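You operate a simulated robot arm through the tools that you are given. There is no shell and no other tool. Be economical: measure what you need, move in short steps, check, and stop when the job is done.

Carry out the task below with a simulated two-armed robot. There is one attempt and no reset: what you move stays moved.

JOB
On the small table at the end of the bays, fold the striped cloth in half and then in half again.

The check looks at the end state, three seconds after you hand in, the way a careful person would. Anything else that was tipped, shoved, dropped, spilled or broken makes it a failure. Flat cloth is picked up by pressing the open fingertips on it (5 to 10 N) and closing them slowly along it; thin cloth reads only 2 to 8 mm in the jaws.

ROBOT AND FRAMES
Two 7-joint arms with two-finger parallel grippers on one trunk, on a base that drives. Base frame: it is fixed to the floor where the robot stands at the start and does not move with it; the origin is under the middle of the robot, x ahead of it, y to its left, z up; the surface under the hand at the start is at about z = 75. Readings come in cm, degrees, newtons and seconds.
The left shoulder is at the start at [7, 13.3, 102.6], the right one opposite. With the tool pointing down near the work surface each hand reaches from about 20 to 66 cm from the robot's upright axis, wherever it stands, measured 20 degrees to its own side. Places, roughly: small table at the end of the bays [50, -10, 80]. Payload 1.57 kg a hand.
Tool frame (each hand has its own): the origin (TCP) lies between the finger pads and is the grasp point; the fingertips stand 3 cm ahead of it; z points along the fingers, y is the line along which they close. Largest opening 8 cm; finger width 1.7, thickness 1.2; the body of the gripper, 4 by 8.2 cm, starts 8 cm behind the TCP.
Orientation is that of the tool frame in the base frame, as a unit quaternion [x, y, z, w]. With the fingers straight down and closing along the base's y, the tool's x points along the base's -x, its y along +y and its z along -z.

CONTROLS
- The arms move only by the tool drive_tool. It takes "left_steps", "right_steps" or both (then of equal length, played together; a hand with none holds still); each is a list of rows, each a list of 3 entries, a list of its own where there are three numbers: the shift along the tool's x, y, z in mm, then the turn, a rotation vector about the tool's x, y, z in degrees, then the opening, from 0 (shut) to 1 (fully open). In form: [[[dx, dy, dz], [rx, ry, rz], grip], ...]. A call has 1 to 20 rows; each row shifts and turns the commanded pose from where the row before left it, along the tool's axes as they then stand. A row lasts 0.2 s, in which the tool goes at most 5 cm and 8.6 degrees; a call with a longer step from one row to the next is refused whole, and so is a gripper value outside its range. A pose out of reach is approached as far as the arm can. The call stops where the force on the tool passes 40 N (or 10 N more than at its start, if that is more) or the arm is blocked; 0.2 s more then pass. Each finger travels about 15.3 cm/s and halts on what it meets, pressing with about 24 N; the grip force reading is that of the motor and also rises with nothing between the fingers. The clock runs only during rows and for 0.2 s after the last one: add rows that do not move to give the fingers time. It gives the time, the measured TCP pose, the force on the tool (base axes), the opening and the grip force at its end, in the units of the frame above (readings bear some noise), with the torque about the TCP (base axes, N m) and any sound that the robot's microphone picked up.
- Cameras (640 x 400 px; columns grow to the right, rows downward): "scene" is now at [13.31, -0.76, 124.61]; the picture's right is [-0.09, -1.00, 0.00], its down [-0.65, 0.06, -0.75] and it looks along [0.75, -0.07, -0.66] (base axes); focal length 286 px, centre (320, 200). "left" rides on the left gripper at [7.2, 0.7, -12.2] in its tool frame; the picture's right is [-0.09, 1.00, 0.00], its down [-0.84, -0.08, -0.54] and it looks along [-0.54, -0.05, 0.84] (tool axes); focal length 238 px, centre (320, 200). "right" rides on the right gripper at [7.2, -0.7, -12.2] in its tool frame; the picture's right is [0.09, 1.00, 0.00], its down [-0.84, 0.08, -0.54] and it looks along [-0.54, 0.05, 0.84] (tool axes); focal length 238 px, centre (320, 200). There is no depth. A picture from a camera that has moved, and an enlarged one, comes with that camera's place and axes in the base frame and with its lens.
- grab_frame(camera): a new picture of that camera. It takes no simulated time.
- raise_lower(by): slides the trunk up (or, below 0, down) by that many cm; the arms and the scene camera ride with it, the base frame stays. It gives what a move gives, with no picture.
- drive_base(legs): drives the robot by 1 to 6 legs, each [ahead, left, turn to the left] in cm, cm and degrees, along the robot's own axes; the way and the turn of a leg run together, so that a leg with both is an arc; at most 150 cm and 180 degrees a leg. The arms and the cameras ride along, it lands a little off, and it stops where it bumps. It gives what a move gives.
- turn_head(pan, tilt): turns the head with the scene camera to pan (to the left, within 86 degrees either way) and tilt (down, from -29 to 69), counted from straight ahead of the robot. It gives what a move gives.
- close_up(camera, box): a new picture of the part [left, top, right, bottom] of that camera's present view, enlarged. It takes no simulated time.
- finish_job(): hands the job in; it is judged then, once.

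Go step by step. Nothing tells you exact positions but the pictures and the camera data: compare them with the known pose of the tool, close in by small moves and look again before you grip or let go. The budget is 120 turns and 100 pictures, counting those below and the enlarged ones. Unless the task says otherwise, let go and move clear before handing in, and close with one line.

The tools are called after "Call:" as name(argument=value, ...) on one line, values as JSON. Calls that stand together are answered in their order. drive_tool: Moves the arms, as the interface text tells. Its arguments: {"type":"object","properties":{"left_steps":{"type":"array","items":{"type":"array"}},"right_steps":{"type":"array","items":{"type":"array"}}},"required":[]} The other tools are called the same way: raise_lower (by) slides the trunk up or down; drive_base (legs) drives the base; turn_head (pan, tilt) turns the head that bears the scene camera; grab_frame (camera) takes a picture; close_up (camera, box) takes an enlarged picture of a part of a camera's view; finish_job () hands the job in.

At the start:

```text
clock: 0.0
left_tcp_pos: [44.38, 7.6, 98.91]
left_ee_rot: [-0.001, 1.0, 0.0, 0.0]
left_force: [0.6, -0.1, 0.4]
left_wrist_torque: [0.03, -0.01, 0.03]
left_width: 7.99
left_grasp_force: 0.2
right_tcp_pos: [46.3, -26.68, 94.9]
right_ee_rot: [0.001, 1.0, 0.0, 0.0]
right_force: [0.3, 0.4, 0.9]
right_wrist_torque: [-0.01, 0.04, 0.0]
right_width: 7.99
right_grasp_force: 0.1
trunk travel left (down, up): [-60.0, 34.0]
robot x, y, heading: [-0.03, -0.18, 0.2]
head pan, tilt: [-5.3, 41.0]
```

scene: 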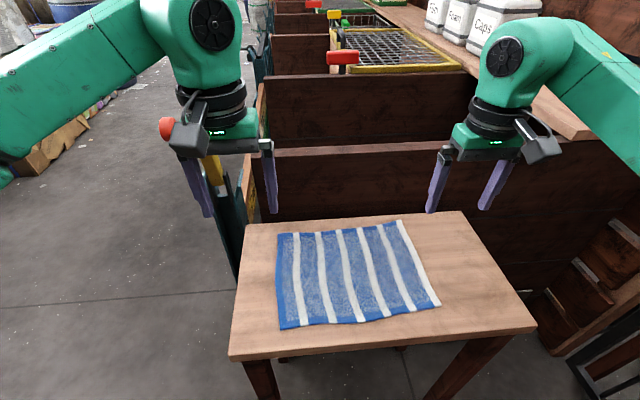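
right: 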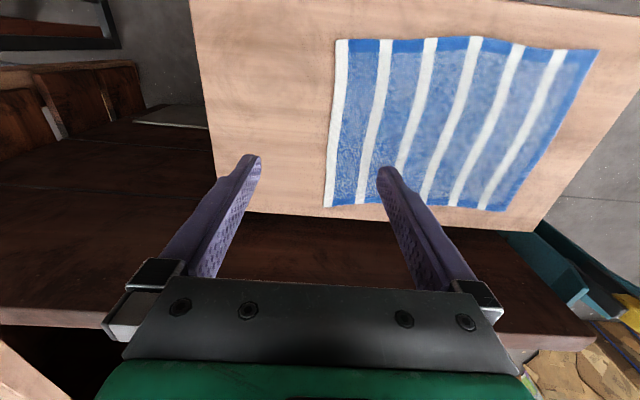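
left: 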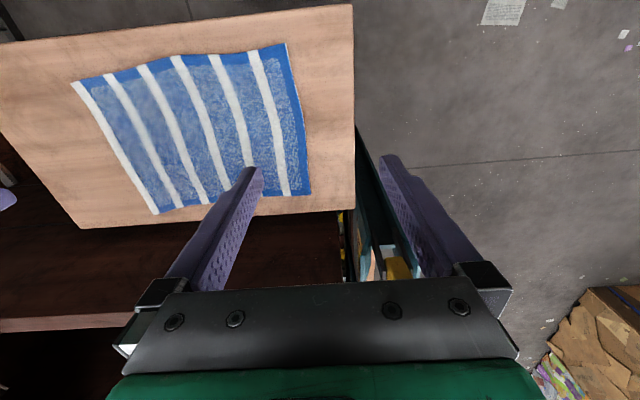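

The cloth lies flat, with corners at about A(59,4.7), B(60.6,-24.7), C(38.4,-25.5) and D(36.6,4.3), and the table top is near z = 75. I plan to fold the near edge over the far edge with both hands, then fold the right end over the left. First I'll look closer and check the room in front of the base.

Call:
close_up(camera="scene", box=[220, 200, 480, 362])

Call:
turn_head(pan=-5, tilt=65)

Call:
grab_frame(camera="scene")

```text
2.46 times, centred on (350, 281) of scene
camera zoom: at [13.31, -0.76, 124.61], right [-0.09, -1.0, 0.0], down [-0.65, 0.06, -0.75], along [0.75, -0.07, -0.66], focal length 704 px, centre (246, 1)
```

zoom: 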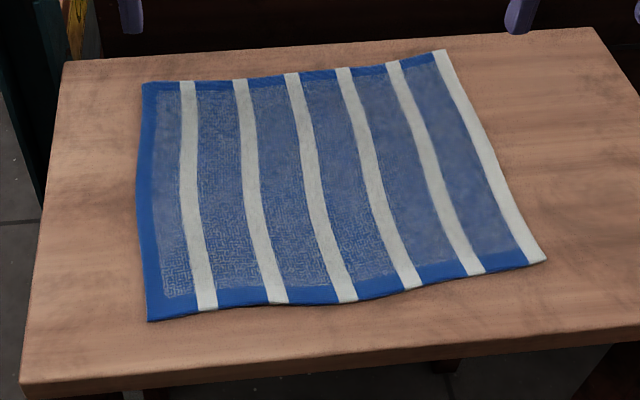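

```text
clock: 0.9
left_tcp_pos: [44.42, 7.62, 98.89]
left_ee_rot: [-0.001, 1.0, 0.001, 0.0]
left_force: [0.7, 0.0, 0.6]
left_wrist_torque: [-0.04, 0.0, 0.02]
left_width: 8.01
left_grasp_force: 0.1
right_tcp_pos: [46.14, -26.68, 94.8]
right_ee_rot: [0.001, 1.0, 0.0, 0.0]
right_force: [-0.8, 1.1, -0.7]
right_wrist_torque: [0.04, -0.01, -0.03]
right_width: 8.01
right_grasp_force: 0.0
trunk travel left (down, up): [-60.0, 34.0]
robot x, y, heading: [-0.03, 0.08, -0.2]
head pan, tilt: [-5.0, 65.0]
```

```text
95 pictures are left
camera scene: at [10.97, -0.5, 121.54], right [-0.09, -1.0, 0.0], down [-0.9, 0.08, -0.42], along [0.42, -0.04, -0.91], focal length 286 px, centre (320, 200)
```

scene: 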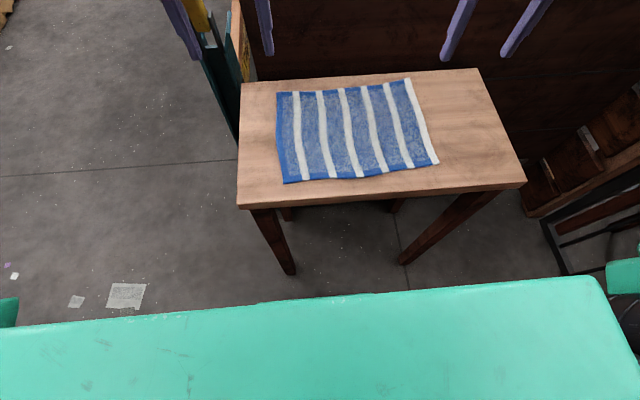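

The corners agree across all the views. I'll bring both hands over the near corners, with the tips about 3 cm above the table and the jaws narrowed to 2.5 cm.

Call:
drive_tool(left_steps=[[[12.4, -9.5, 29.8], [0, 0, 0], 0.31], [[12.4, -9.5, 29.8], [0, 0, 0], 0.31], [[12.4, -9.5, 29.8], [0, 0, 0], 0.31], [[12.4, -9.5, 29.8], [0, 0, 0], 0.31], [[12.4, -9.5, 29.8], [0, 0, 0], 0.31], [[12.4, -9.5, 29.8], [0, 0, 0], 0.31], [[0, 0, 0], [0, 0, 0], 0.31]], right_steps=[[[13.1, 5.6, 23], [0, 0, 0], 0.31], [[13.1, 5.6, 23], [0, 0, 0], 0.31], [[13.1, 5.6, 23], [0, 0, 0], 0.31], [[13.1, 5.6, 23], [0, 0, 0], 0.31], [[13.1, 5.6, 23], [0, 0, 0], 0.31], [[13.1, 5.6, 23], [0, 0, 0], 0.31], [[0, 0, 0], [0, 0, 0], 0.31]])

Call:
grab_frame(camera="left")

Call:
grab_frame(camera="right")

Call:
grab_frame(camera="scene")

```text
clock: 2.5
left_tcp_pos: [36.87, 2.0, 80.93]
left_ee_rot: [-0.001, 1.0, 0.0, -0.001]
left_force: [0.5, -0.3, -0.6]
left_wrist_torque: [0.0, -0.02, 0.0]
left_width: 2.46
left_grasp_force: 0.1
right_tcp_pos: [38.24, -23.32, 81.16]
right_ee_rot: [0.001, 1.0, 0.0, 0.001]
right_force: [-0.5, 0.4, 0.2]
right_wrist_torque: [0.01, 0.0, 0.02]
right_width: 2.49
right_grasp_force: 0.1
trunk travel left (down, up): [-60.0, 34.0]
robot x, y, heading: [0.29, 0.2, 0.1]
head pan, tilt: [-5.0, 65.0]
```

```text
94 pictures are left
camera left: at [29.58, 2.46, 93.09], right [0.09, 1.0, 0.0], down [0.84, -0.08, 0.54], along [0.54, -0.05, -0.84], focal length 238 px, centre (320, 200)
```

left: 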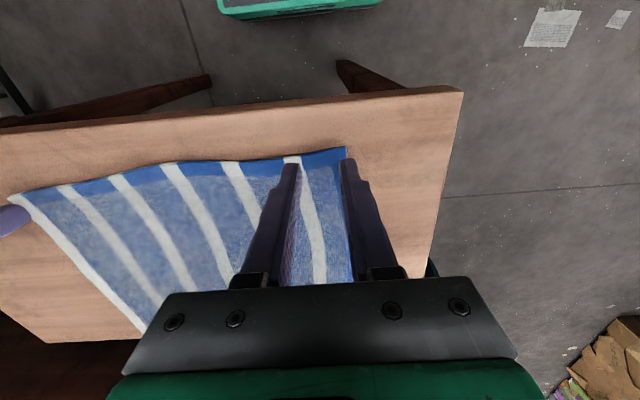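

```text
93 pictures are left
camera right: at [31.12, -23.89, 93.24], right [-0.09, 1.0, 0.0], down [0.84, 0.08, 0.54], along [0.54, 0.05, -0.84], focal length 238 px, centre (320, 200)
```

right: 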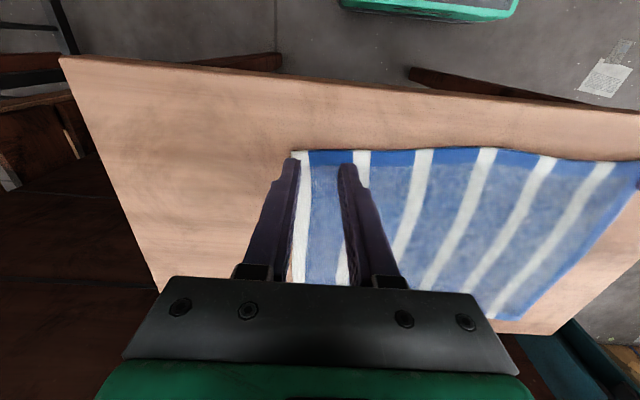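

```text
92 pictures are left
camera scene: at [10.96, -0.48, 121.53], right [-0.09, -1.0, 0.0], down [-0.9, 0.08, -0.42], along [0.42, -0.04, -0.91], focal length 286 px, centre (320, 200)
```

scene: 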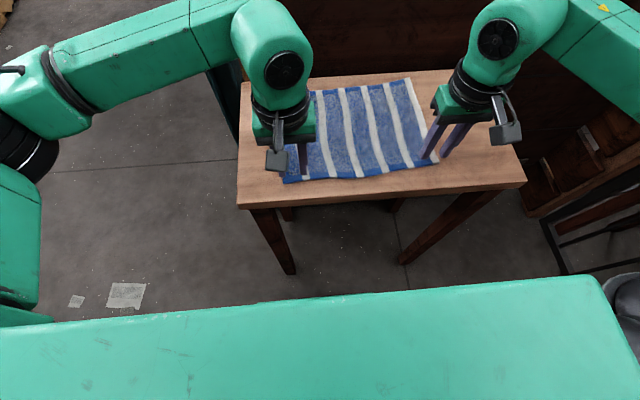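

Both hands are lined up; they need to move about 4 mm inward, and the right one 3 mm forward. Then I'll lower them close to the cloth.

Call:
drive_tool(left_steps=[[[0, -4, 8], [0, 0, 0], 0.31], [[0, 0, 8], [0, 0, 0], 0.31], [[0, 0, 6], [0, 0, 0], 0.31], [[0, 0, 4], [0, 0, 0], 0.31], [[0, 0, 0], [0, 0, 0], 0.31]], right_steps=[[[-3, 4, 8], [0, 0, 0], 0.31], [[0, 0, 8], [0, 0, 0], 0.31], [[0, 0, 6], [0, 0, 0], 0.31], [[0, 0, 4], [0, 0, 0], 0.31], [[0, 0, 0], [0, 0, 0], 0.31]])

```text
clock: 3.7
left_tcp_pos: [36.94, 1.58, 78.4]
left_ee_rot: [-0.001, 1.0, 0.0, 0.0]
left_force: [-0.1, 0.0, 1.1]
left_wrist_torque: [0.02, -0.04, 0.0]
left_width: 2.46
left_grasp_force: 0.2
right_tcp_pos: [38.38, -22.99, 78.42]
right_ee_rot: [0.001, 1.0, -0.001, 0.0]
right_force: [-0.7, -0.2, 0.3]
right_wrist_torque: [-0.02, 0.0, 0.02]
right_width: 2.5
right_grasp_force: 0.0
trunk travel left (down, up): [-60.0, 34.0]
robot x, y, heading: [0.43, 0.15, 0.2]
head pan, tilt: [-5.0, 65.0]
```

There's no contact yet. I'll continue down in 1–2 mm steps.

Call:
drive_tool(left_steps=[[[0, 0, 2], [0, 0, 0], 0.31], [[0, 0, 1], [0, 0, 0], 0.31], [[0, 0, 0], [0, 0, 0], 0.31]], right_steps=[[[0, 0, 2], [0, 0, 0], 0.31], [[0, 0, 1], [0, 0, 0], 0.31], [[0, 0, 0], [0, 0, 0], 0.31]])

Call:
close_up(camera="right", box=[220, 100, 420, 225])

Call:
close_up(camera="left", box=[220, 100, 420, 225])

```text
clock: 4.5
left_tcp_pos: [36.89, 1.58, 78.38]
left_ee_rot: [-0.002, 1.0, -0.002, 0.002]
left_force: [3.8, 0.6, 13.7]
left_wrist_torque: [-0.03, -0.18, 0.01]
left_width: 2.49
left_grasp_force: 0.0
right_tcp_pos: [38.44, -22.86, 78.33]
right_ee_rot: [0.001, 1.0, 0.0, 0.002]
right_force: [0.1, -2.4, 9.3]
right_wrist_torque: [-0.02, -0.04, -0.01]
right_width: 2.48
right_grasp_force: 0.1
trunk travel left (down, up): [-60.0, 34.0]
robot x, y, heading: [-0.22, -0.17, 0.0]
head pan, tilt: [-5.0, 65.0]
```

```text
3.20 times, centred on (320, 162) of right
camera zoom: at [31.35, -23.44, 90.49], right [-0.09, 1.0, 0.0], down [0.84, 0.08, 0.54], along [0.54, 0.05, -0.84], focal length 763 px, centre (320, 320)
```

zoom: 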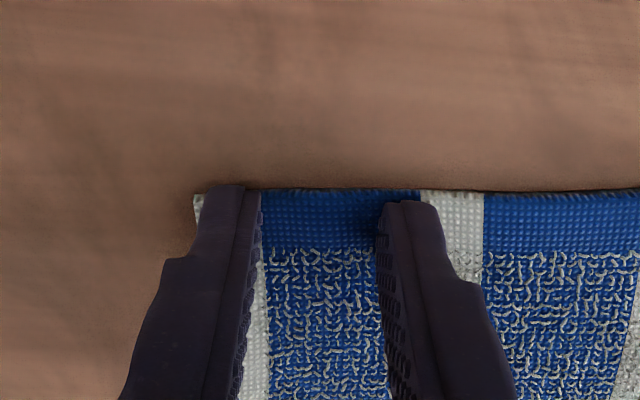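

```text
3.20 times, centred on (320, 162) of left
camera zoom: at [29.57, 2.06, 90.38], right [0.09, 1.0, 0.0], down [0.84, -0.08, 0.55], along [0.54, -0.05, -0.84], focal length 763 px, centre (320, 320)
```

zoom: 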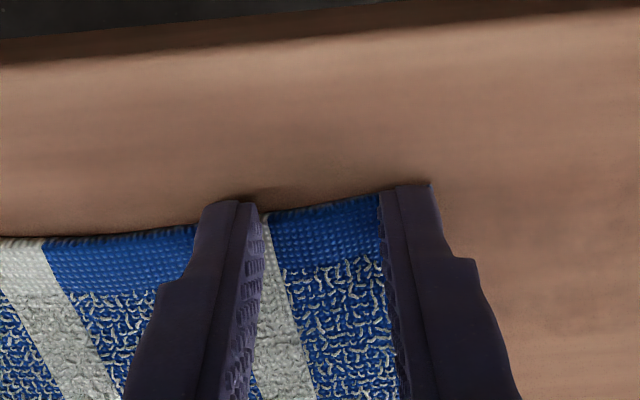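

Both hands are in contact with about 10 N, but the fingers sit further onto the cloth than I want. I'll lift 4 mm, shift 6 mm toward the edge, and press again.

Call:
drive_tool(left_steps=[[[0, 0, -5], [0, 0, 0], 0.31], [[6, 0, 0], [0, 0, 0], 0.31], [[0, 0, 3], [0, 0, 0], 0.31], [[0, 0, 2], [0, 0, 0], 0.31], [[0, 0, 0], [0, 0, 0], 0.31]], right_steps=[[[0, 0, -5], [0, 0, 0], 0.31], [[6, 0, 0], [0, 0, 0], 0.31], [[0, 0, 3], [0, 0, 0], 0.31], [[0, 0, 2], [0, 0, 0], 0.31], [[0, 0, 0], [0, 0, 0], 0.31]])

```text
clock: 5.7
left_tcp_pos: [36.25, 1.42, 78.32]
left_ee_rot: [-0.001, 1.0, -0.001, 0.002]
left_force: [1.2, 1.1, 14.2]
left_wrist_torque: [0.01, -0.1, 0.04]
left_width: 2.47
left_grasp_force: 0.1
right_tcp_pos: [37.91, -22.87, 78.27]
right_ee_rot: [0.001, 1.0, 0.001, 0.002]
right_force: [2.0, -0.6, 5.0]
right_wrist_torque: [0.0, -0.1, 0.0]
right_width: 2.46
right_grasp_force: 0.0
trunk travel left (down, up): [-60.0, 34.0]
robot x, y, heading: [0.45, -0.04, 0.0]
head pan, tilt: [-5.0, 65.0]
```

I'll ease the left pressure a little and add some on the right, then close both slowly.

Call:
drive_tool(left_steps=[[[0, 0, -0.7], [0, 0, 0], 0.31], [[0, 0, 0], [0, 0, 0], 0.28], [[0, 0, 0], [0, 0, 0], 0.25], [[0, 0, 0], [0, 0, 0], 0.22], [[0, 0, 0], [0, 0, 0], 0.19], [[0, 0, 0], [0, 0, 0], 0.16], [[0, 0, 0], [0, 0, 0], 0.13], [[0, 0, 0], [0, 0, 0], 0.1], [[0, 0, 0], [0, 0, 0], 0.07], [[0, 0, 0], [0, 0, 0], 0.04], [[0, 0, 0], [0, 0, 0], 0], [[0, 0, 0], [0, 0, 0], 0], [[0, 0, 0], [0, 0, 0], 0]], right_steps=[[[0, 0, 0.5], [0, 0, 0], 0.31], [[0, 0, 0], [0, 0, 0], 0.28], [[0, 0, 0], [0, 0, 0], 0.25], [[0, 0, 0], [0, 0, 0], 0.22], [[0, 0, 0], [0, 0, 0], 0.19], [[0, 0, 0], [0, 0, 0], 0.16], [[0, 0, 0], [0, 0, 0], 0.13], [[0, 0, 0], [0, 0, 0], 0.1], [[0, 0, 0], [0, 0, 0], 0.07], [[0, 0, 0], [0, 0, 0], 0.04], [[0, 0, 0], [0, 0, 0], 0], [[0, 0, 0], [0, 0, 0], 0], [[0, 0, 0], [0, 0, 0], 0]])

Call:
close_up(camera="right", box=[220, 100, 420, 225])

Call:
close_up(camera="left", box=[220, 100, 420, 225])

```text
clock: 8.5
left_tcp_pos: [36.16, 1.54, 78.29]
left_ee_rot: [0.0, 1.0, -0.001, 0.0]
left_force: [0.1, -14.6, 6.9]
left_wrist_torque: [-0.44, -0.06, -0.09]
left_width: 0.37
left_grasp_force: 24.3
right_tcp_pos: [37.8, -22.66, 78.22]
right_ee_rot: [0.0, 1.0, 0.0, 0.001]
right_force: [-1.5, 14.7, 12.3]
right_wrist_torque: [0.46, -0.06, 0.03]
right_width: 0.36
right_grasp_force: 23.7
trunk travel left (down, up): [-60.0, 34.0]
robot x, y, heading: [-0.2, 0.33, -0.2]
head pan, tilt: [-5.0, 65.0]
```

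```text
3.20 times, centred on (320, 162) of right
camera zoom: at [30.67, -23.37, 90.45], right [-0.09, 1.0, 0.0], down [0.84, 0.08, 0.54], along [0.54, 0.05, -0.84], focal length 763 px, centre (320, 320)
```

zoom: 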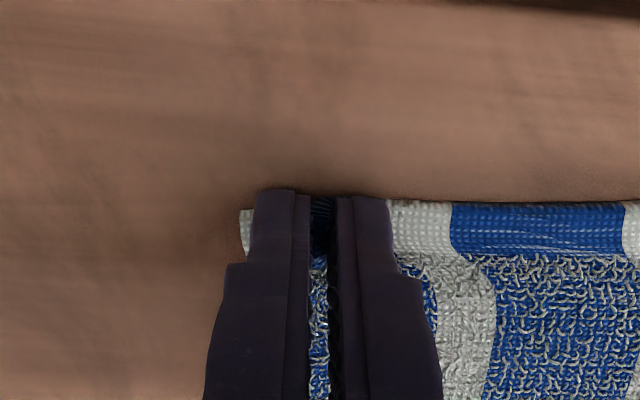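

```text
3.20 times, centred on (320, 162) of left
camera zoom: at [28.85, 2.08, 90.41], right [0.09, 1.0, 0.0], down [0.84, -0.08, 0.54], along [0.54, -0.05, -0.84], focal length 763 px, centre (320, 320)
```

zoom: 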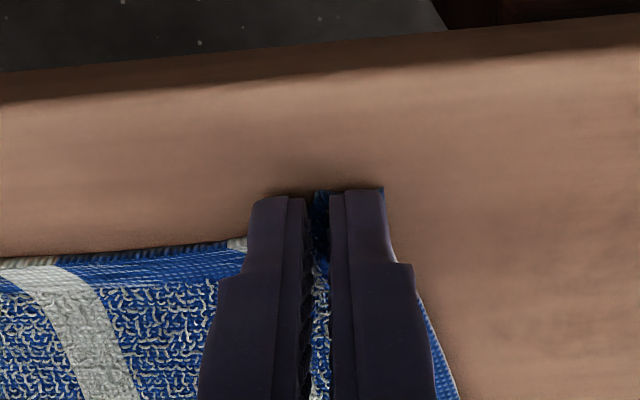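

Both corners are gripped, reading 3.6 mm, and the cloth is stretched between the hands. I'll relax them inward and lift slowly. The floor ahead of the base is clear by about 12 cm, so I'll then drive 8 cm closer for reach.

Call:
drive_tool(left_steps=[[[0, -4, -3], [0, 0, 0], 0], [[-2, -4, -8], [0, 0, 0], 0], [[-4, 0, -10], [0, 0, 0], 0], [[-5, 0, -12], [0, 0, 0], 0], [[-5, 0, -12], [0, 0, 0], 0], [[-5, 0, -12], [0, 0, 0], 0], [[0, 0, 0], [0, 0, 0], 0]], right_steps=[[[0, 4, -3], [0, 0, 0], 0], [[-2, 4, -8], [0, 0, 0], 0], [[-4, 0, -10], [0, 0, 0], 0], [[-5, 0, -12], [0, 0, 0], 0], [[-5, 0, -12], [0, 0, 0], 0], [[-5, 0, -12], [0, 0, 0], 0], [[0, 0, 0], [0, 0, 0], 0]])

Call:
grab_frame(camera="scene")

```text
clock: 10.1
left_tcp_pos: [38.46, 0.78, 83.9]
left_ee_rot: [0.0, 1.0, 0.0, 0.0]
left_force: [-0.4, 0.0, -1.0]
left_wrist_torque: [-0.02, 0.0, 0.0]
left_width: 0.34
left_grasp_force: 24.1
right_tcp_pos: [40.16, -21.92, 83.91]
right_ee_rot: [0.001, 1.0, 0.0, 0.0]
right_force: [0.4, 1.8, -0.4]
right_wrist_torque: [-0.02, 0.0, 0.0]
right_width: 0.35
right_grasp_force: 24.3
trunk travel left (down, up): [-60.0, 34.0]
robot x, y, heading: [0.17, 0.09, 0.1]
head pan, tilt: [-5.0, 65.0]
```

```text
87 pictures are left
camera scene: at [10.95, -0.51, 121.53], right [-0.09, -1.0, 0.0], down [-0.9, 0.08, -0.42], along [0.42, -0.04, -0.91], focal length 286 px, centre (320, 200)
```

scene: 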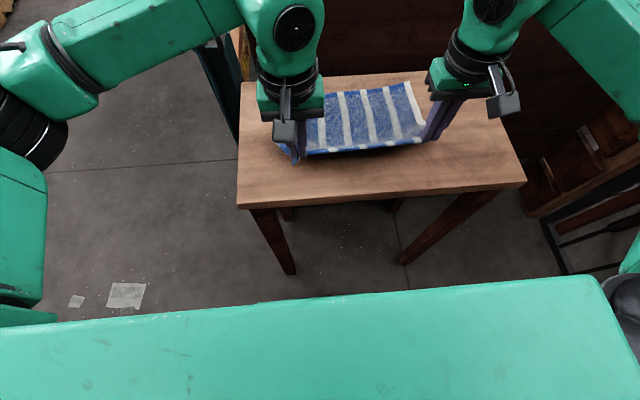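

Both corners lifted cleanly. Next is the 8 cm drive ahead.

Call:
drive_base(legs=[[8, 0, 0]])

Call:
turn_head(pan=-10, tilt=52)

Call:
grab_frame(camera="scene")

```text
clock: 11.1
left_tcp_pos: [46.39, 0.71, 83.89]
left_ee_rot: [-0.001, 1.0, 0.0, -0.001]
left_force: [0.3, -0.7, 0.3]
left_wrist_torque: [-0.01, 0.04, 0.0]
left_width: 0.33
left_grasp_force: 23.8
right_tcp_pos: [48.1, -22.16, 83.67]
right_ee_rot: [0.001, 1.0, -0.001, 0.0]
right_force: [-0.1, 0.7, -0.8]
right_wrist_torque: [0.04, 0.0, -0.03]
right_width: 0.33
right_grasp_force: 23.7
trunk travel left (down, up): [-60.0, 34.0]
robot x, y, heading: [7.94, 0.41, 0.0]
head pan, tilt: [-5.0, 65.0]
```

```text
clock: 11.9
left_tcp_pos: [46.48, 0.71, 83.93]
left_ee_rot: [0.0, 1.0, 0.0, -0.001]
left_force: [-0.3, -0.5, 0.1]
left_wrist_torque: [-0.05, 0.0, 0.04]
left_width: 0.31
left_grasp_force: 24.3
right_tcp_pos: [48.12, -22.16, 83.76]
right_ee_rot: [0.0, 1.0, 0.0, 0.0]
right_force: [-0.6, -0.2, 0.0]
right_wrist_torque: [-0.01, 0.01, -0.02]
right_width: 0.37
right_grasp_force: 24.2
trunk travel left (down, up): [-60.0, 34.0]
robot x, y, heading: [7.76, 0.2, 0.0]
head pan, tilt: [-10.0, 52.0]
```

```text
86 pictures are left
camera scene: at [20.35, -1.29, 123.07], right [-0.17, -0.98, 0.0], down [-0.78, 0.14, -0.62], along [0.61, -0.11, -0.79], focal length 286 px, centre (320, 200)
```

scene: 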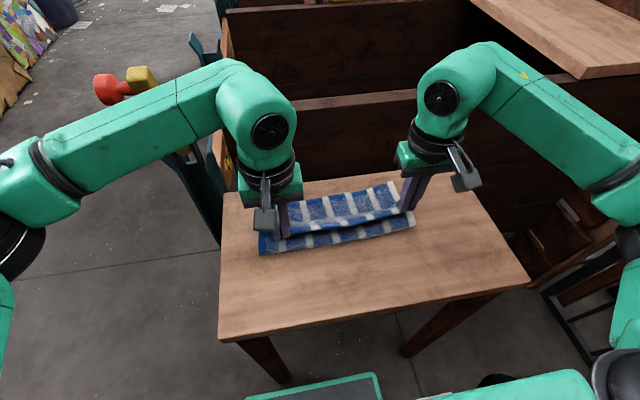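

The fold line is forming near x = 47, parallel to the far edge. I'll carry forward while tilting the hands 50° so the fingers point back toward the robot, which lets the edge unroll.

Call:
drive_tool(left_steps=[[[-12.6, 0, 3], [0, 6.25, 0], 0], [[-12.85, 0, 1.6], [0, 6.25, 0], 0], [[-12.95, 0, 0.2], [0, 6.25, 0], 0], [[-12.9, 0, -1.2], [0, 6.25, 0], 0], [[-12.7, 0, -2.6], [0, 6.25, 0], 0], [[-12.3, 0, -4], [0, 6.25, 0], 0], [[-11.8, 0, -5.3], [0, 6.25, 0], 0], [[-11.2, 0, -6.5], [0, 6.25, 0], 0], [[0, 0, 0], [0, 0, 0], 0]], right_steps=[[[-12.6, 0, 3], [0, 6.25, 0], 0], [[-12.85, 0, 1.6], [0, 6.25, 0], 0], [[-12.95, 0, 0.2], [0, 6.25, 0], 0], [[-12.9, 0, -1.2], [0, 6.25, 0], 0], [[-12.7, 0, -2.6], [0, 6.25, 0], 0], [[-12.3, 0, -4], [0, 6.25, 0], 0], [[-11.8, 0, -5.3], [0, 6.25, 0], 0], [[-11.2, 0, -6.5], [0, 6.25, 0], 0], [[0, 0, 0], [0, 0, 0], 0]])

Call:
grab_frame(camera="scene")

Call:
grab_frame(camera="left")

```text
clock: 13.9
left_tcp_pos: [49.54, 0.07, 82.78]
left_ee_rot: [0.007, 0.936, 0.003, -0.352]
left_force: [0.6, -0.1, -0.2]
left_wrist_torque: [-0.01, -0.01, 0.02]
left_width: 0.32
left_grasp_force: 24.2
left hand out of reach, approached as far as the arm can: row 6, 7, 8
right_tcp_pos: [49.03, -19.35, 81.98]
right_ee_rot: [0.003, 0.911, 0.001, -0.413]
right_force: [0.4, 0.2, -1.2]
right_wrist_torque: [0.0, 0.0, 0.03]
right_width: 0.35
right_grasp_force: 24.2
right hand out of reach, approached as far as the arm can: row 6, 7, 8
trunk travel left (down, up): [-60.0, 34.0]
robot x, y, heading: [8.19, -0.32, -0.2]
head pan, tilt: [-10.0, 52.0]
```

```text
85 pictures are left
camera scene: at [19.36, -1.28, 123.25], right [-0.17, -0.98, 0.0], down [-0.77, 0.14, -0.62], along [0.61, -0.11, -0.78], focal length 286 px, centre (320, 200)
```

scene: 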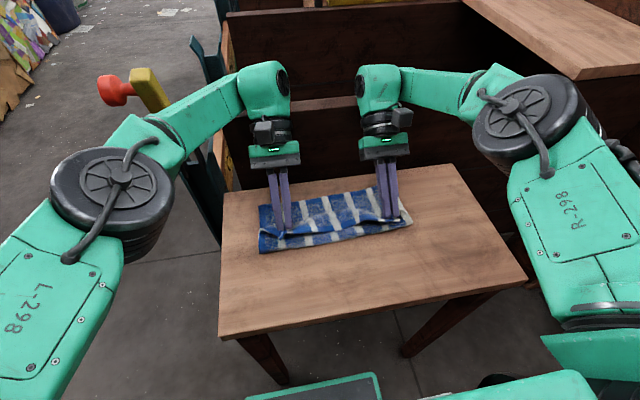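

```text
84 pictures are left
camera left: at [52.0, 0.46, 96.64], right [0.08, 0.99, -0.06], down [0.99, -0.09, -0.14], along [-0.15, -0.05, -0.99], focal length 238 px, centre (320, 200)
```

left: 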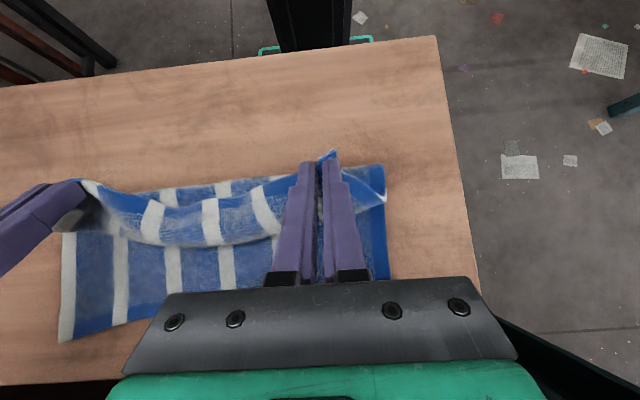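

The 50° tilt is beyond reach, so I'll go back to about 18° with no other shift and see where the hands end up.

Call:
drive_tool(left_steps=[[[0, 0, 0], [0, -5, 0], 0], [[0, 0, 0], [0, -5, 0], 0], [[0, 0, 0], [0, -6, 0], 0], [[0, 0, 0], [0, -8, 0], 0], [[0, 0, 0], [0, -8, 0], 0], [[0, 0, 0], [0, 0, 0], 0]], right_steps=[[[0, 0, 0], [0, -5, 0], 0], [[0, 0, 0], [0, -5, 0], 0], [[0, 0, 0], [0, -6, 0], 0], [[0, 0, 0], [0, -8, 0], 0], [[0, 0, 0], [0, -8, 0], 0], [[0, 0, 0], [0, 0, 0], 0]])

Call:
grab_frame(camera="scene")

```text
clock: 15.3
left_tcp_pos: [50.19, 0.09, 82.31]
left_ee_rot: [0.008, 0.996, 0.002, -0.085]
left_force: [0.2, -0.2, 0.9]
left_wrist_torque: [-0.03, 0.02, -0.01]
left_width: 0.32
left_grasp_force: 23.4
right_tcp_pos: [49.52, -19.39, 81.22]
right_ee_rot: [0.001, 0.988, 0.0, -0.155]
right_force: [0.0, 1.4, -0.2]
right_wrist_torque: [-0.06, 0.02, 0.0]
right_width: 0.34
right_grasp_force: 24.3
trunk travel left (down, up): [-60.0, 34.0]
robot x, y, heading: [7.99, -0.13, 0.1]
head pan, tilt: [-10.0, 52.0]
```

```text
83 pictures are left
camera scene: at [20.47, -1.28, 123.07], right [-0.17, -0.98, 0.0], down [-0.78, 0.14, -0.61], along [0.61, -0.11, -0.79], focal length 286 px, centre (320, 200)
```

scene: 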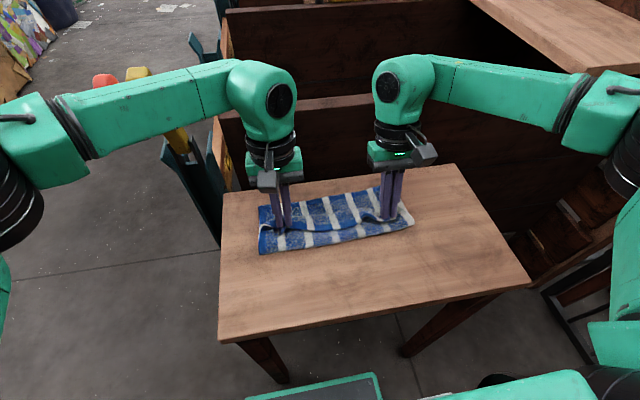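

The hands recovered to modest tilts of 10° and 18°. I'll level both to about 15° and carry them over the far edge (x ≈ 58), spreading them back to the grip width.

Call:
drive_tool(left_steps=[[[0, 0, 0], [0, 5, 0], 0], [[-11.5, 2, -0.84], [0, 0, 0], 0], [[-11.5, 2, -0.84], [0, 0, 0], 0], [[-11.5, 2, -0.84], [0, 0, 0], 0], [[-11.5, 2, -0.84], [0, 0, 0], 0], [[-11.5, 2, -0.84], [0, 0, 0], 0], [[-11.5, 2, -0.84], [0, 0, 0], 0], [[0, 0, 0], [0, 0, 0], 0]], right_steps=[[[0, 0, 0], [0, -3, 0], 0], [[-14.1, -3.8, -3.43], [0, 0, 0], 0], [[-14.1, -3.8, -3.43], [0, 0, 0], 0], [[-14.1, -3.8, -3.43], [0, 0, 0], 0], [[-14.1, -3.8, -3.43], [0, 0, 0], 0], [[-14.1, -3.8, -3.43], [0, 0, 0], 0], [[-14.1, -3.8, -3.43], [0, 0, 0], 0], [[0, 0, 0], [0, 0, 0], 0]])

Call:
grab_frame(camera="scene")

Call:
grab_frame(camera="left")

Call:
grab_frame(camera="right")

```text
clock: 17.1
left_tcp_pos: [56.83, 1.2, 81.12]
left_ee_rot: [0.007, 0.992, 0.003, -0.128]
left_force: [0.0, -1.0, 0.3]
left_wrist_torque: [-0.02, 0.01, 0.01]
left_width: 0.31
left_grasp_force: 23.8
right_tcp_pos: [58.18, -21.76, 81.13]
right_ee_rot: [0.0, 0.991, 0.0, -0.131]
right_force: [-0.8, 0.8, 0.6]
right_wrist_torque: [-0.01, -0.02, 0.0]
right_width: 0.34
right_grasp_force: 23.7
trunk travel left (down, up): [-60.0, 34.0]
robot x, y, heading: [7.88, -0.01, -0.4]
head pan, tilt: [-10.0, 52.0]
```

```text
82 pictures are left
camera scene: at [20.33, -1.29, 123.08], right [-0.17, -0.98, 0.0], down [-0.78, 0.14, -0.62], along [0.61, -0.11, -0.79], focal length 286 px, centre (320, 200)
```

scene: 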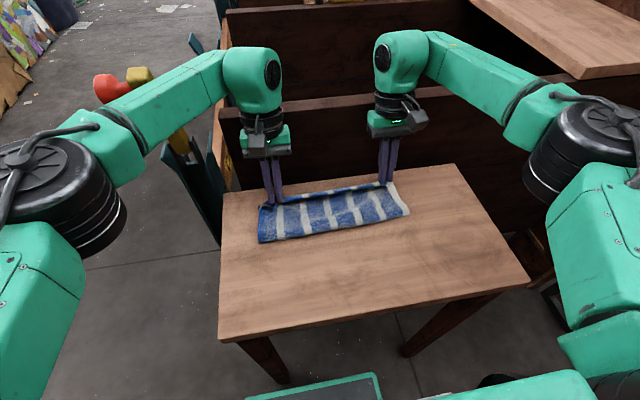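

```text
81 pictures are left
camera left: at [52.93, 1.71, 94.6], right [0.1, 0.99, -0.02], down [0.95, -0.09, 0.31], along [0.31, -0.05, -0.95], focal length 238 px, centre (320, 200)
```

left: 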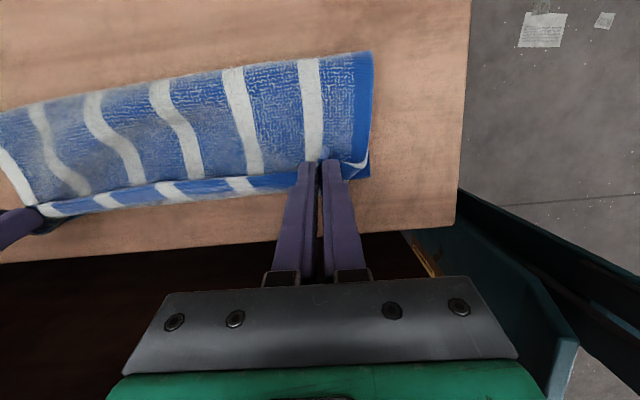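

```text
80 pictures are left
camera right: at [54.43, -22.28, 94.74], right [-0.09, 1.0, 0.02], down [0.95, 0.08, 0.31], along [0.3, 0.05, -0.95], focal length 238 px, centre (320, 200)
```

right: 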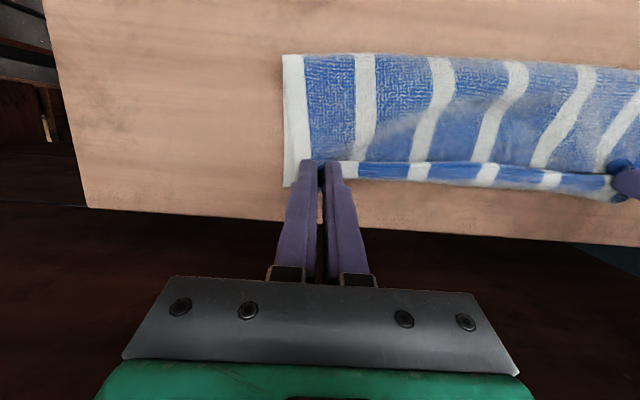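

The cloth has folded over nicely. I'll zoom in on the far edge before lowering.

Call:
close_up(camera="left", box=[0, 30, 400, 280])

Call:
close_up(camera="right", box=[240, 30, 640, 280])

```text
1.60 times, centred on (200, 155) of left
camera zoom: at [52.93, 1.71, 94.6], right [0.1, 0.99, -0.02], down [0.95, -0.09, 0.31], along [0.31, -0.05, -0.95], focal length 381 px, centre (512, 272)
```

zoom: 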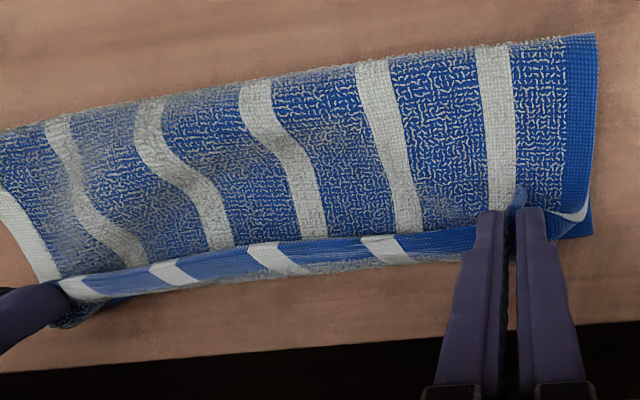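

```text
1.60 times, centred on (440, 155) of right
camera zoom: at [54.43, -22.28, 94.74], right [-0.09, 1.0, 0.02], down [0.95, 0.08, 0.31], along [0.3, 0.05, -0.95], focal length 381 px, centre (128, 272)
```

zoom: 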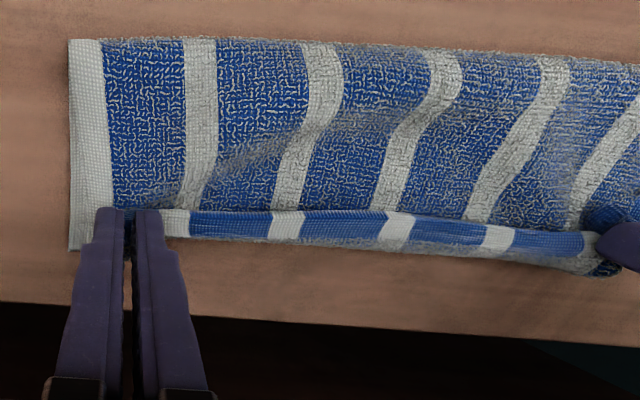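

The top layer's edge sits just short of the far edge. I'll lower both hands 2.2 cm and move 5 mm further out.

Call:
drive_tool(left_steps=[[[-2.1, 0, 4], [0, 0, 0], 0], [[-2.1, 0, 4], [0, 0, 0], 0], [[-2.1, 0, 4], [0, 0, 0], 0], [[-2.1, 0, 4], [0, 0, 0], 0], [[-2.1, 0, 3.5], [0, 0, 0], 0], [[0, 0, 0], [0, 0, 0], 0]], right_steps=[[[-2.1, 0, 4], [0, 0, 0], 0], [[-2.1, 0, 4], [0, 0, 0], 0], [[-2.1, 0, 4], [0, 0, 0], 0], [[-2.1, 0, 4], [0, 0, 0], 0], [[-2.1, 0, 3.5], [0, 0, 0], 0], [[0, 0, 0], [0, 0, 0], 0]])

Call:
close_up(camera="left", box=[0, 30, 400, 280])

Call:
close_up(camera="scene", box=[220, 140, 440, 277])

```text
clock: 18.5
left_tcp_pos: [57.13, 1.13, 79.24]
left_ee_rot: [0.008, 0.992, 0.002, -0.126]
left_force: [0.0, -1.6, 3.5]
left_wrist_torque: [-0.01, 0.0, 0.01]
left_width: 0.31
left_grasp_force: 23.7
right_tcp_pos: [58.42, -21.64, 79.11]
right_ee_rot: [0.001, 0.992, 0.001, -0.129]
right_force: [-11.6, -0.4, 9.9]
right_wrist_torque: [0.21, -1.56, 0.11]
right_width: 0.33
right_grasp_force: 24.2
trunk travel left (down, up): [-60.0, 34.0]
robot x, y, heading: [7.84, 0.42, 0.1]
head pan, tilt: [-10.0, 52.0]
```

```text
1.60 times, centred on (200, 155) of left
camera zoom: at [53.11, 1.67, 92.68], right [0.1, 0.99, -0.02], down [0.94, -0.09, 0.32], along [0.31, -0.05, -0.95], focal length 381 px, centre (512, 272)
```

zoom: 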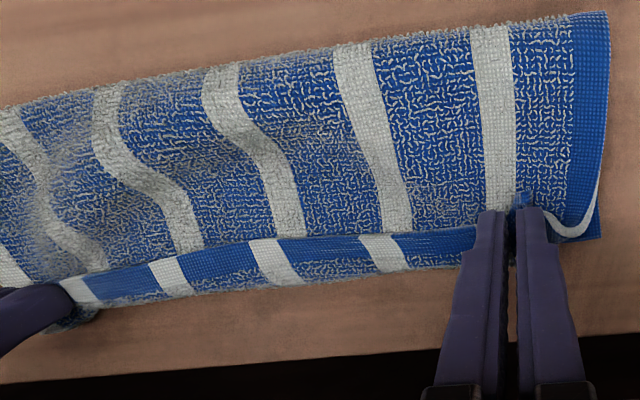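

```text
2.91 times, centred on (330, 208) of scene
camera zoom: at [19.87, -1.27, 123.14], right [-0.17, -0.98, 0.0], down [-0.77, 0.14, -0.62], along [0.61, -0.11, -0.79], focal length 832 px, centre (291, 175)
```

zoom: 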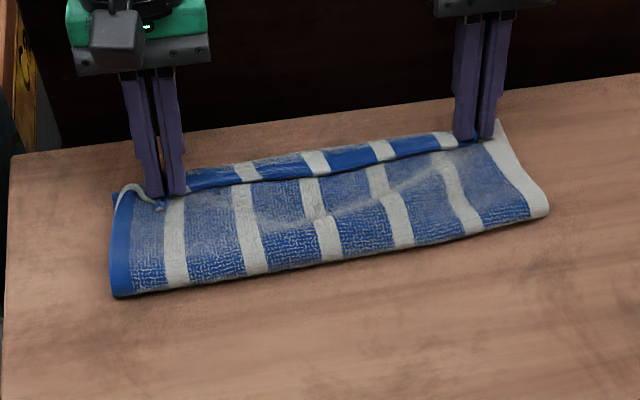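

The right wrist is touching something, probably the bay wall. The upper layer is also about 2 cm too long, so its hem has turned back. I'll level both hands, lift, back off to x ≈ 49, and lay the fold again with less pull.

Call:
drive_tool(left_steps=[[[1, 0, -4], [0, -6, 0], 0], [[2, 0, -10], [0, -6, 0], 0], [[8, 0, -10], [0, 0, 0], 0], [[16, 0, -6], [0, 0, 0], 0], [[18, 0, -2], [0, 0, 0], 0], [[18, 0, 0], [0, 0, 0], 0], [[18, 0, 0], [0, 0, 0], 0], [[0, 0, 0], [0, 0, 0], 0]], right_steps=[[[3, 0, -4], [0, -6, 0], 0], [[4, 0, -10], [0, -6, 0], 0], [[8, 0, -10], [0, 0, 0], 0], [[16, 0, -6], [0, 0, 0], 0], [[18, 0, -2], [0, 0, 0], 0], [[18, 0, 0], [0, 0, 0], 0], [[18, 0, 0], [0, 0, 0], 0], [[0, 0, 0], [0, 0, 0], 0]])

Call:
grab_frame(camera="scene")

Call:
grab_frame(camera="left")

```text
clock: 20.3
left_tcp_pos: [49.65, 1.24, 82.33]
left_ee_rot: [0.008, 1.0, 0.002, -0.024]
left_force: [-0.6, -0.7, 0.3]
left_wrist_torque: [0.0, 0.0, 0.02]
left_width: 0.31
left_grasp_force: 24.3
right_tcp_pos: [50.7, -21.52, 82.65]
right_ee_rot: [0.001, 1.0, 0.0, -0.027]
right_force: [-0.4, 1.9, 0.1]
right_wrist_torque: [0.02, 0.04, 0.0]
right_width: 0.33
right_grasp_force: 23.9
trunk travel left (down, up): [-60.0, 34.0]
robot x, y, heading: [7.83, -0.02, 0.2]
head pan, tilt: [-10.0, 52.0]
```

```text
75 pictures are left
camera scene: at [20.44, -1.29, 123.07], right [-0.17, -0.98, 0.0], down [-0.78, 0.14, -0.61], along [0.61, -0.11, -0.79], focal length 286 px, centre (320, 200)
```

scene: 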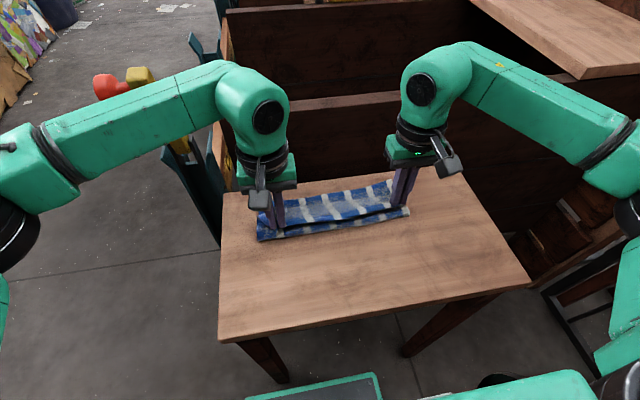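

```text
74 pictures are left
camera left: at [42.96, 1.82, 94.95], right [0.11, 0.99, 0.0], down [0.86, -0.09, 0.5], along [0.5, -0.06, -0.87], focal length 238 px, centre (320, 200)
```

left: 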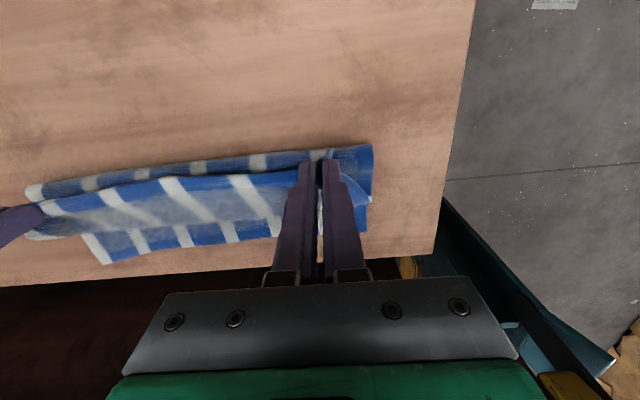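

The fold line sits at about x = 49 and needs to come back about 1.7 cm. I'll pull the hands further back to unroll some of the lower layer.

Call:
drive_tool(left_steps=[[[15, 0, -2], [0, 0, 0], 0], [[15, 0, -2], [0, 0, 0], 0], [[15, 0, 0], [0, 0, 0], 0], [[15, 0, 0], [0, 0, 0], 0], [[15, 0, 5], [0, 0, 0], 0], [[0, 0, 0], [0, 0, 0], 0]], right_steps=[[[15, 0, -2], [0, 0, 0], 0], [[15, 0, -2], [0, 0, 0], 0], [[15, 0, 0], [0, 0, 0], 0], [[15, 0, 0], [0, 0, 0], 0], [[15, 0, 5], [0, 0, 0], 0], [[0, 0, 0], [0, 0, 0], 0]])

Call:
grab_frame(camera="scene")

Call:
grab_frame(camera="left")

```text
clock: 21.7
left_tcp_pos: [42.13, 1.31, 82.89]
left_ee_rot: [0.008, 1.0, 0.001, -0.024]
left_force: [-0.3, -0.8, 0.7]
left_wrist_torque: [-0.05, -0.01, 0.01]
left_width: 0.31
left_grasp_force: 23.9
right_tcp_pos: [43.12, -21.51, 82.95]
right_ee_rot: [0.001, 1.0, -0.001, -0.026]
right_force: [0.4, 2.1, -0.2]
right_wrist_torque: [0.0, 0.03, 0.0]
right_width: 0.35
right_grasp_force: 24.1
trunk travel left (down, up): [-60.0, 34.0]
robot x, y, heading: [8.07, 0.12, 0.1]
head pan, tilt: [-10.0, 52.0]
```

```text
73 pictures are left
camera scene: at [20.41, -1.29, 123.07], right [-0.17, -0.98, 0.0], down [-0.78, 0.14, -0.62], along [0.61, -0.11, -0.79], focal length 286 px, centre (320, 200)
```

scene: 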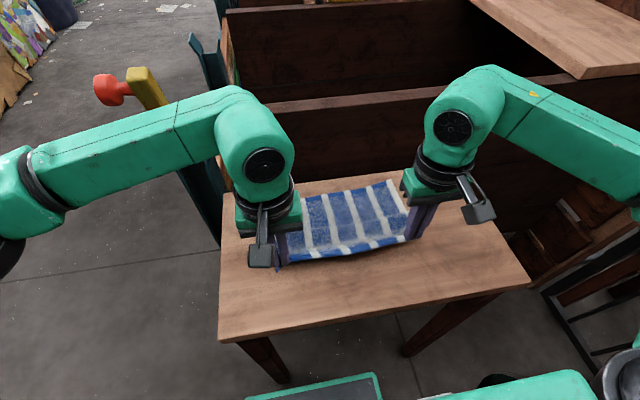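

```text
72 pictures are left
camera left: at [35.49, 1.96, 95.2], right [0.11, 0.99, 0.0], down [0.86, -0.09, 0.5], along [0.5, -0.06, -0.87], focal length 238 px, centre (320, 200)
```

left: 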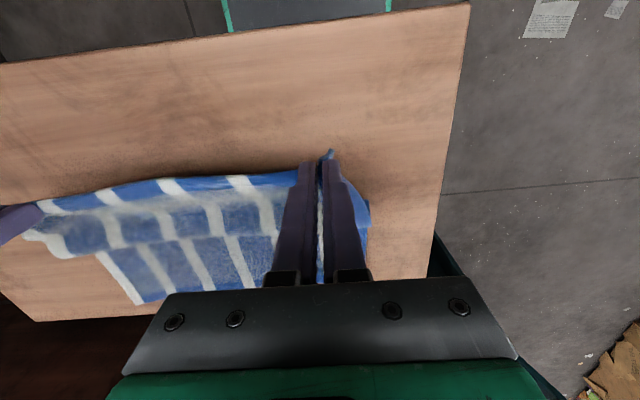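

The lower layer is laid back out. Now I'll go forward again, low, to x ≈ 56, so the fold forms further back.

Call:
drive_tool(left_steps=[[[-13.7, 0, 4], [0, 0, 0], 0], [[-13.7, 0, 4], [0, 0, 0], 0], [[-13.7, 0, 3], [0, 0, 0], 0], [[-13.7, 0, 2], [0, 0, 0], 0], [[-13.7, 0, 0], [0, 0, 0], 0], [[-13.7, 0, 0], [0, 0, 0], 0], [[-13.7, 0, 0], [0, 0, 0], 0], [[-13.7, 0, 0], [0, 0, 0], 0], [[-13.7, 0, 1], [0, 0, 0], 0], [[-13.7, 0, 2], [0, 0, 0], 0], [[0, 0, 0], [0, 0, 0], 0]], right_steps=[[[-14, 0, 4], [0, 0, 0], 0], [[-14, 0, 4], [0, 0, 0], 0], [[-14, 0, 3], [0, 0, 0], 0], [[-14, 0, 2], [0, 0, 0], 0], [[-14, 0, 0], [0, 0, 0], 0], [[-14, 0, 0], [0, 0, 0], 0], [[-14, 0, 0], [0, 0, 0], 0], [[-14, 0, 0], [0, 0, 0], 0], [[-14, 0, 1], [0, 0, 0], 0], [[-14, 0, 2], [0, 0, 0], 0], [[0, 0, 0], [0, 0, 0], 0]])

Call:
close_up(camera="scene", box=[220, 140, 440, 277])

Call:
grab_frame(camera="left")

Call:
grab_frame(camera="right")

```text
clock: 24.1
left_tcp_pos: [55.69, 1.11, 80.63]
left_ee_rot: [0.008, 1.0, 0.002, -0.024]
left_force: [-1.0, -0.9, -0.3]
left_wrist_torque: [-0.01, -0.01, 0.02]
left_width: 0.33
left_grasp_force: 23.7
right_tcp_pos: [56.96, -21.58, 80.67]
right_ee_rot: [0.002, 1.0, 0.0, -0.026]
right_force: [0.1, -0.2, 0.4]
right_wrist_torque: [0.01, -0.02, -0.01]
right_width: 0.32
right_grasp_force: 23.9
trunk travel left (down, up): [-60.0, 34.0]
robot x, y, heading: [8.2, 0.22, -0.0]
head pan, tilt: [-10.0, 52.0]
```

```text
2.91 times, centred on (330, 208) of scene
camera zoom: at [20.32, -1.29, 123.08], right [-0.17, -0.98, 0.0], down [-0.78, 0.14, -0.62], along [0.61, -0.11, -0.79], focal length 832 px, centre (291, 175)
```

zoom: 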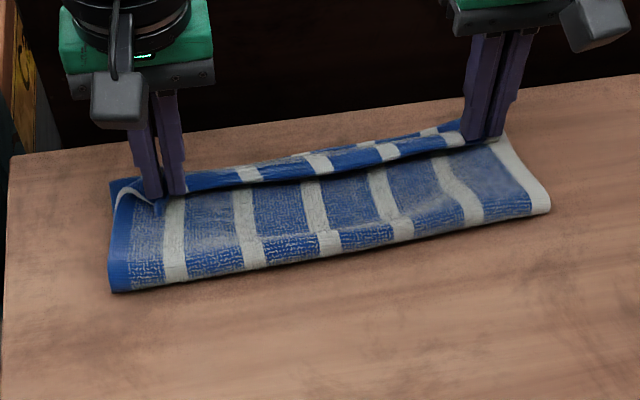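

```text
70 pictures are left
camera left: at [49.04, 1.7, 92.97], right [0.11, 0.99, 0.0], down [0.86, -0.09, 0.5], along [0.5, -0.06, -0.86], focal length 238 px, centre (320, 200)
```

left: 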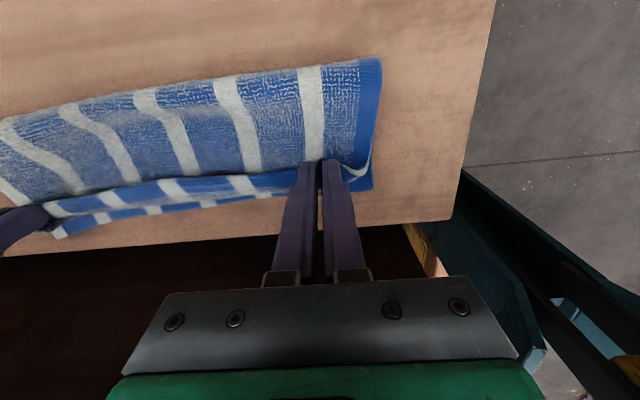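

```text
69 pictures are left
camera right: at [50.46, -22.19, 93.18], right [-0.09, 1.0, 0.0], down [0.86, 0.08, 0.5], along [0.5, 0.05, -0.87], focal length 238 px, centre (320, 200)
```

right: 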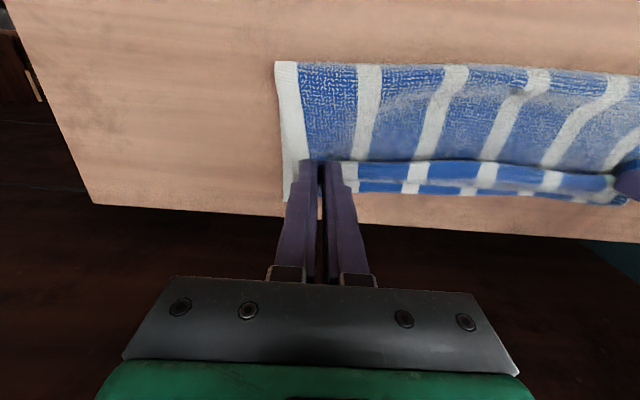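

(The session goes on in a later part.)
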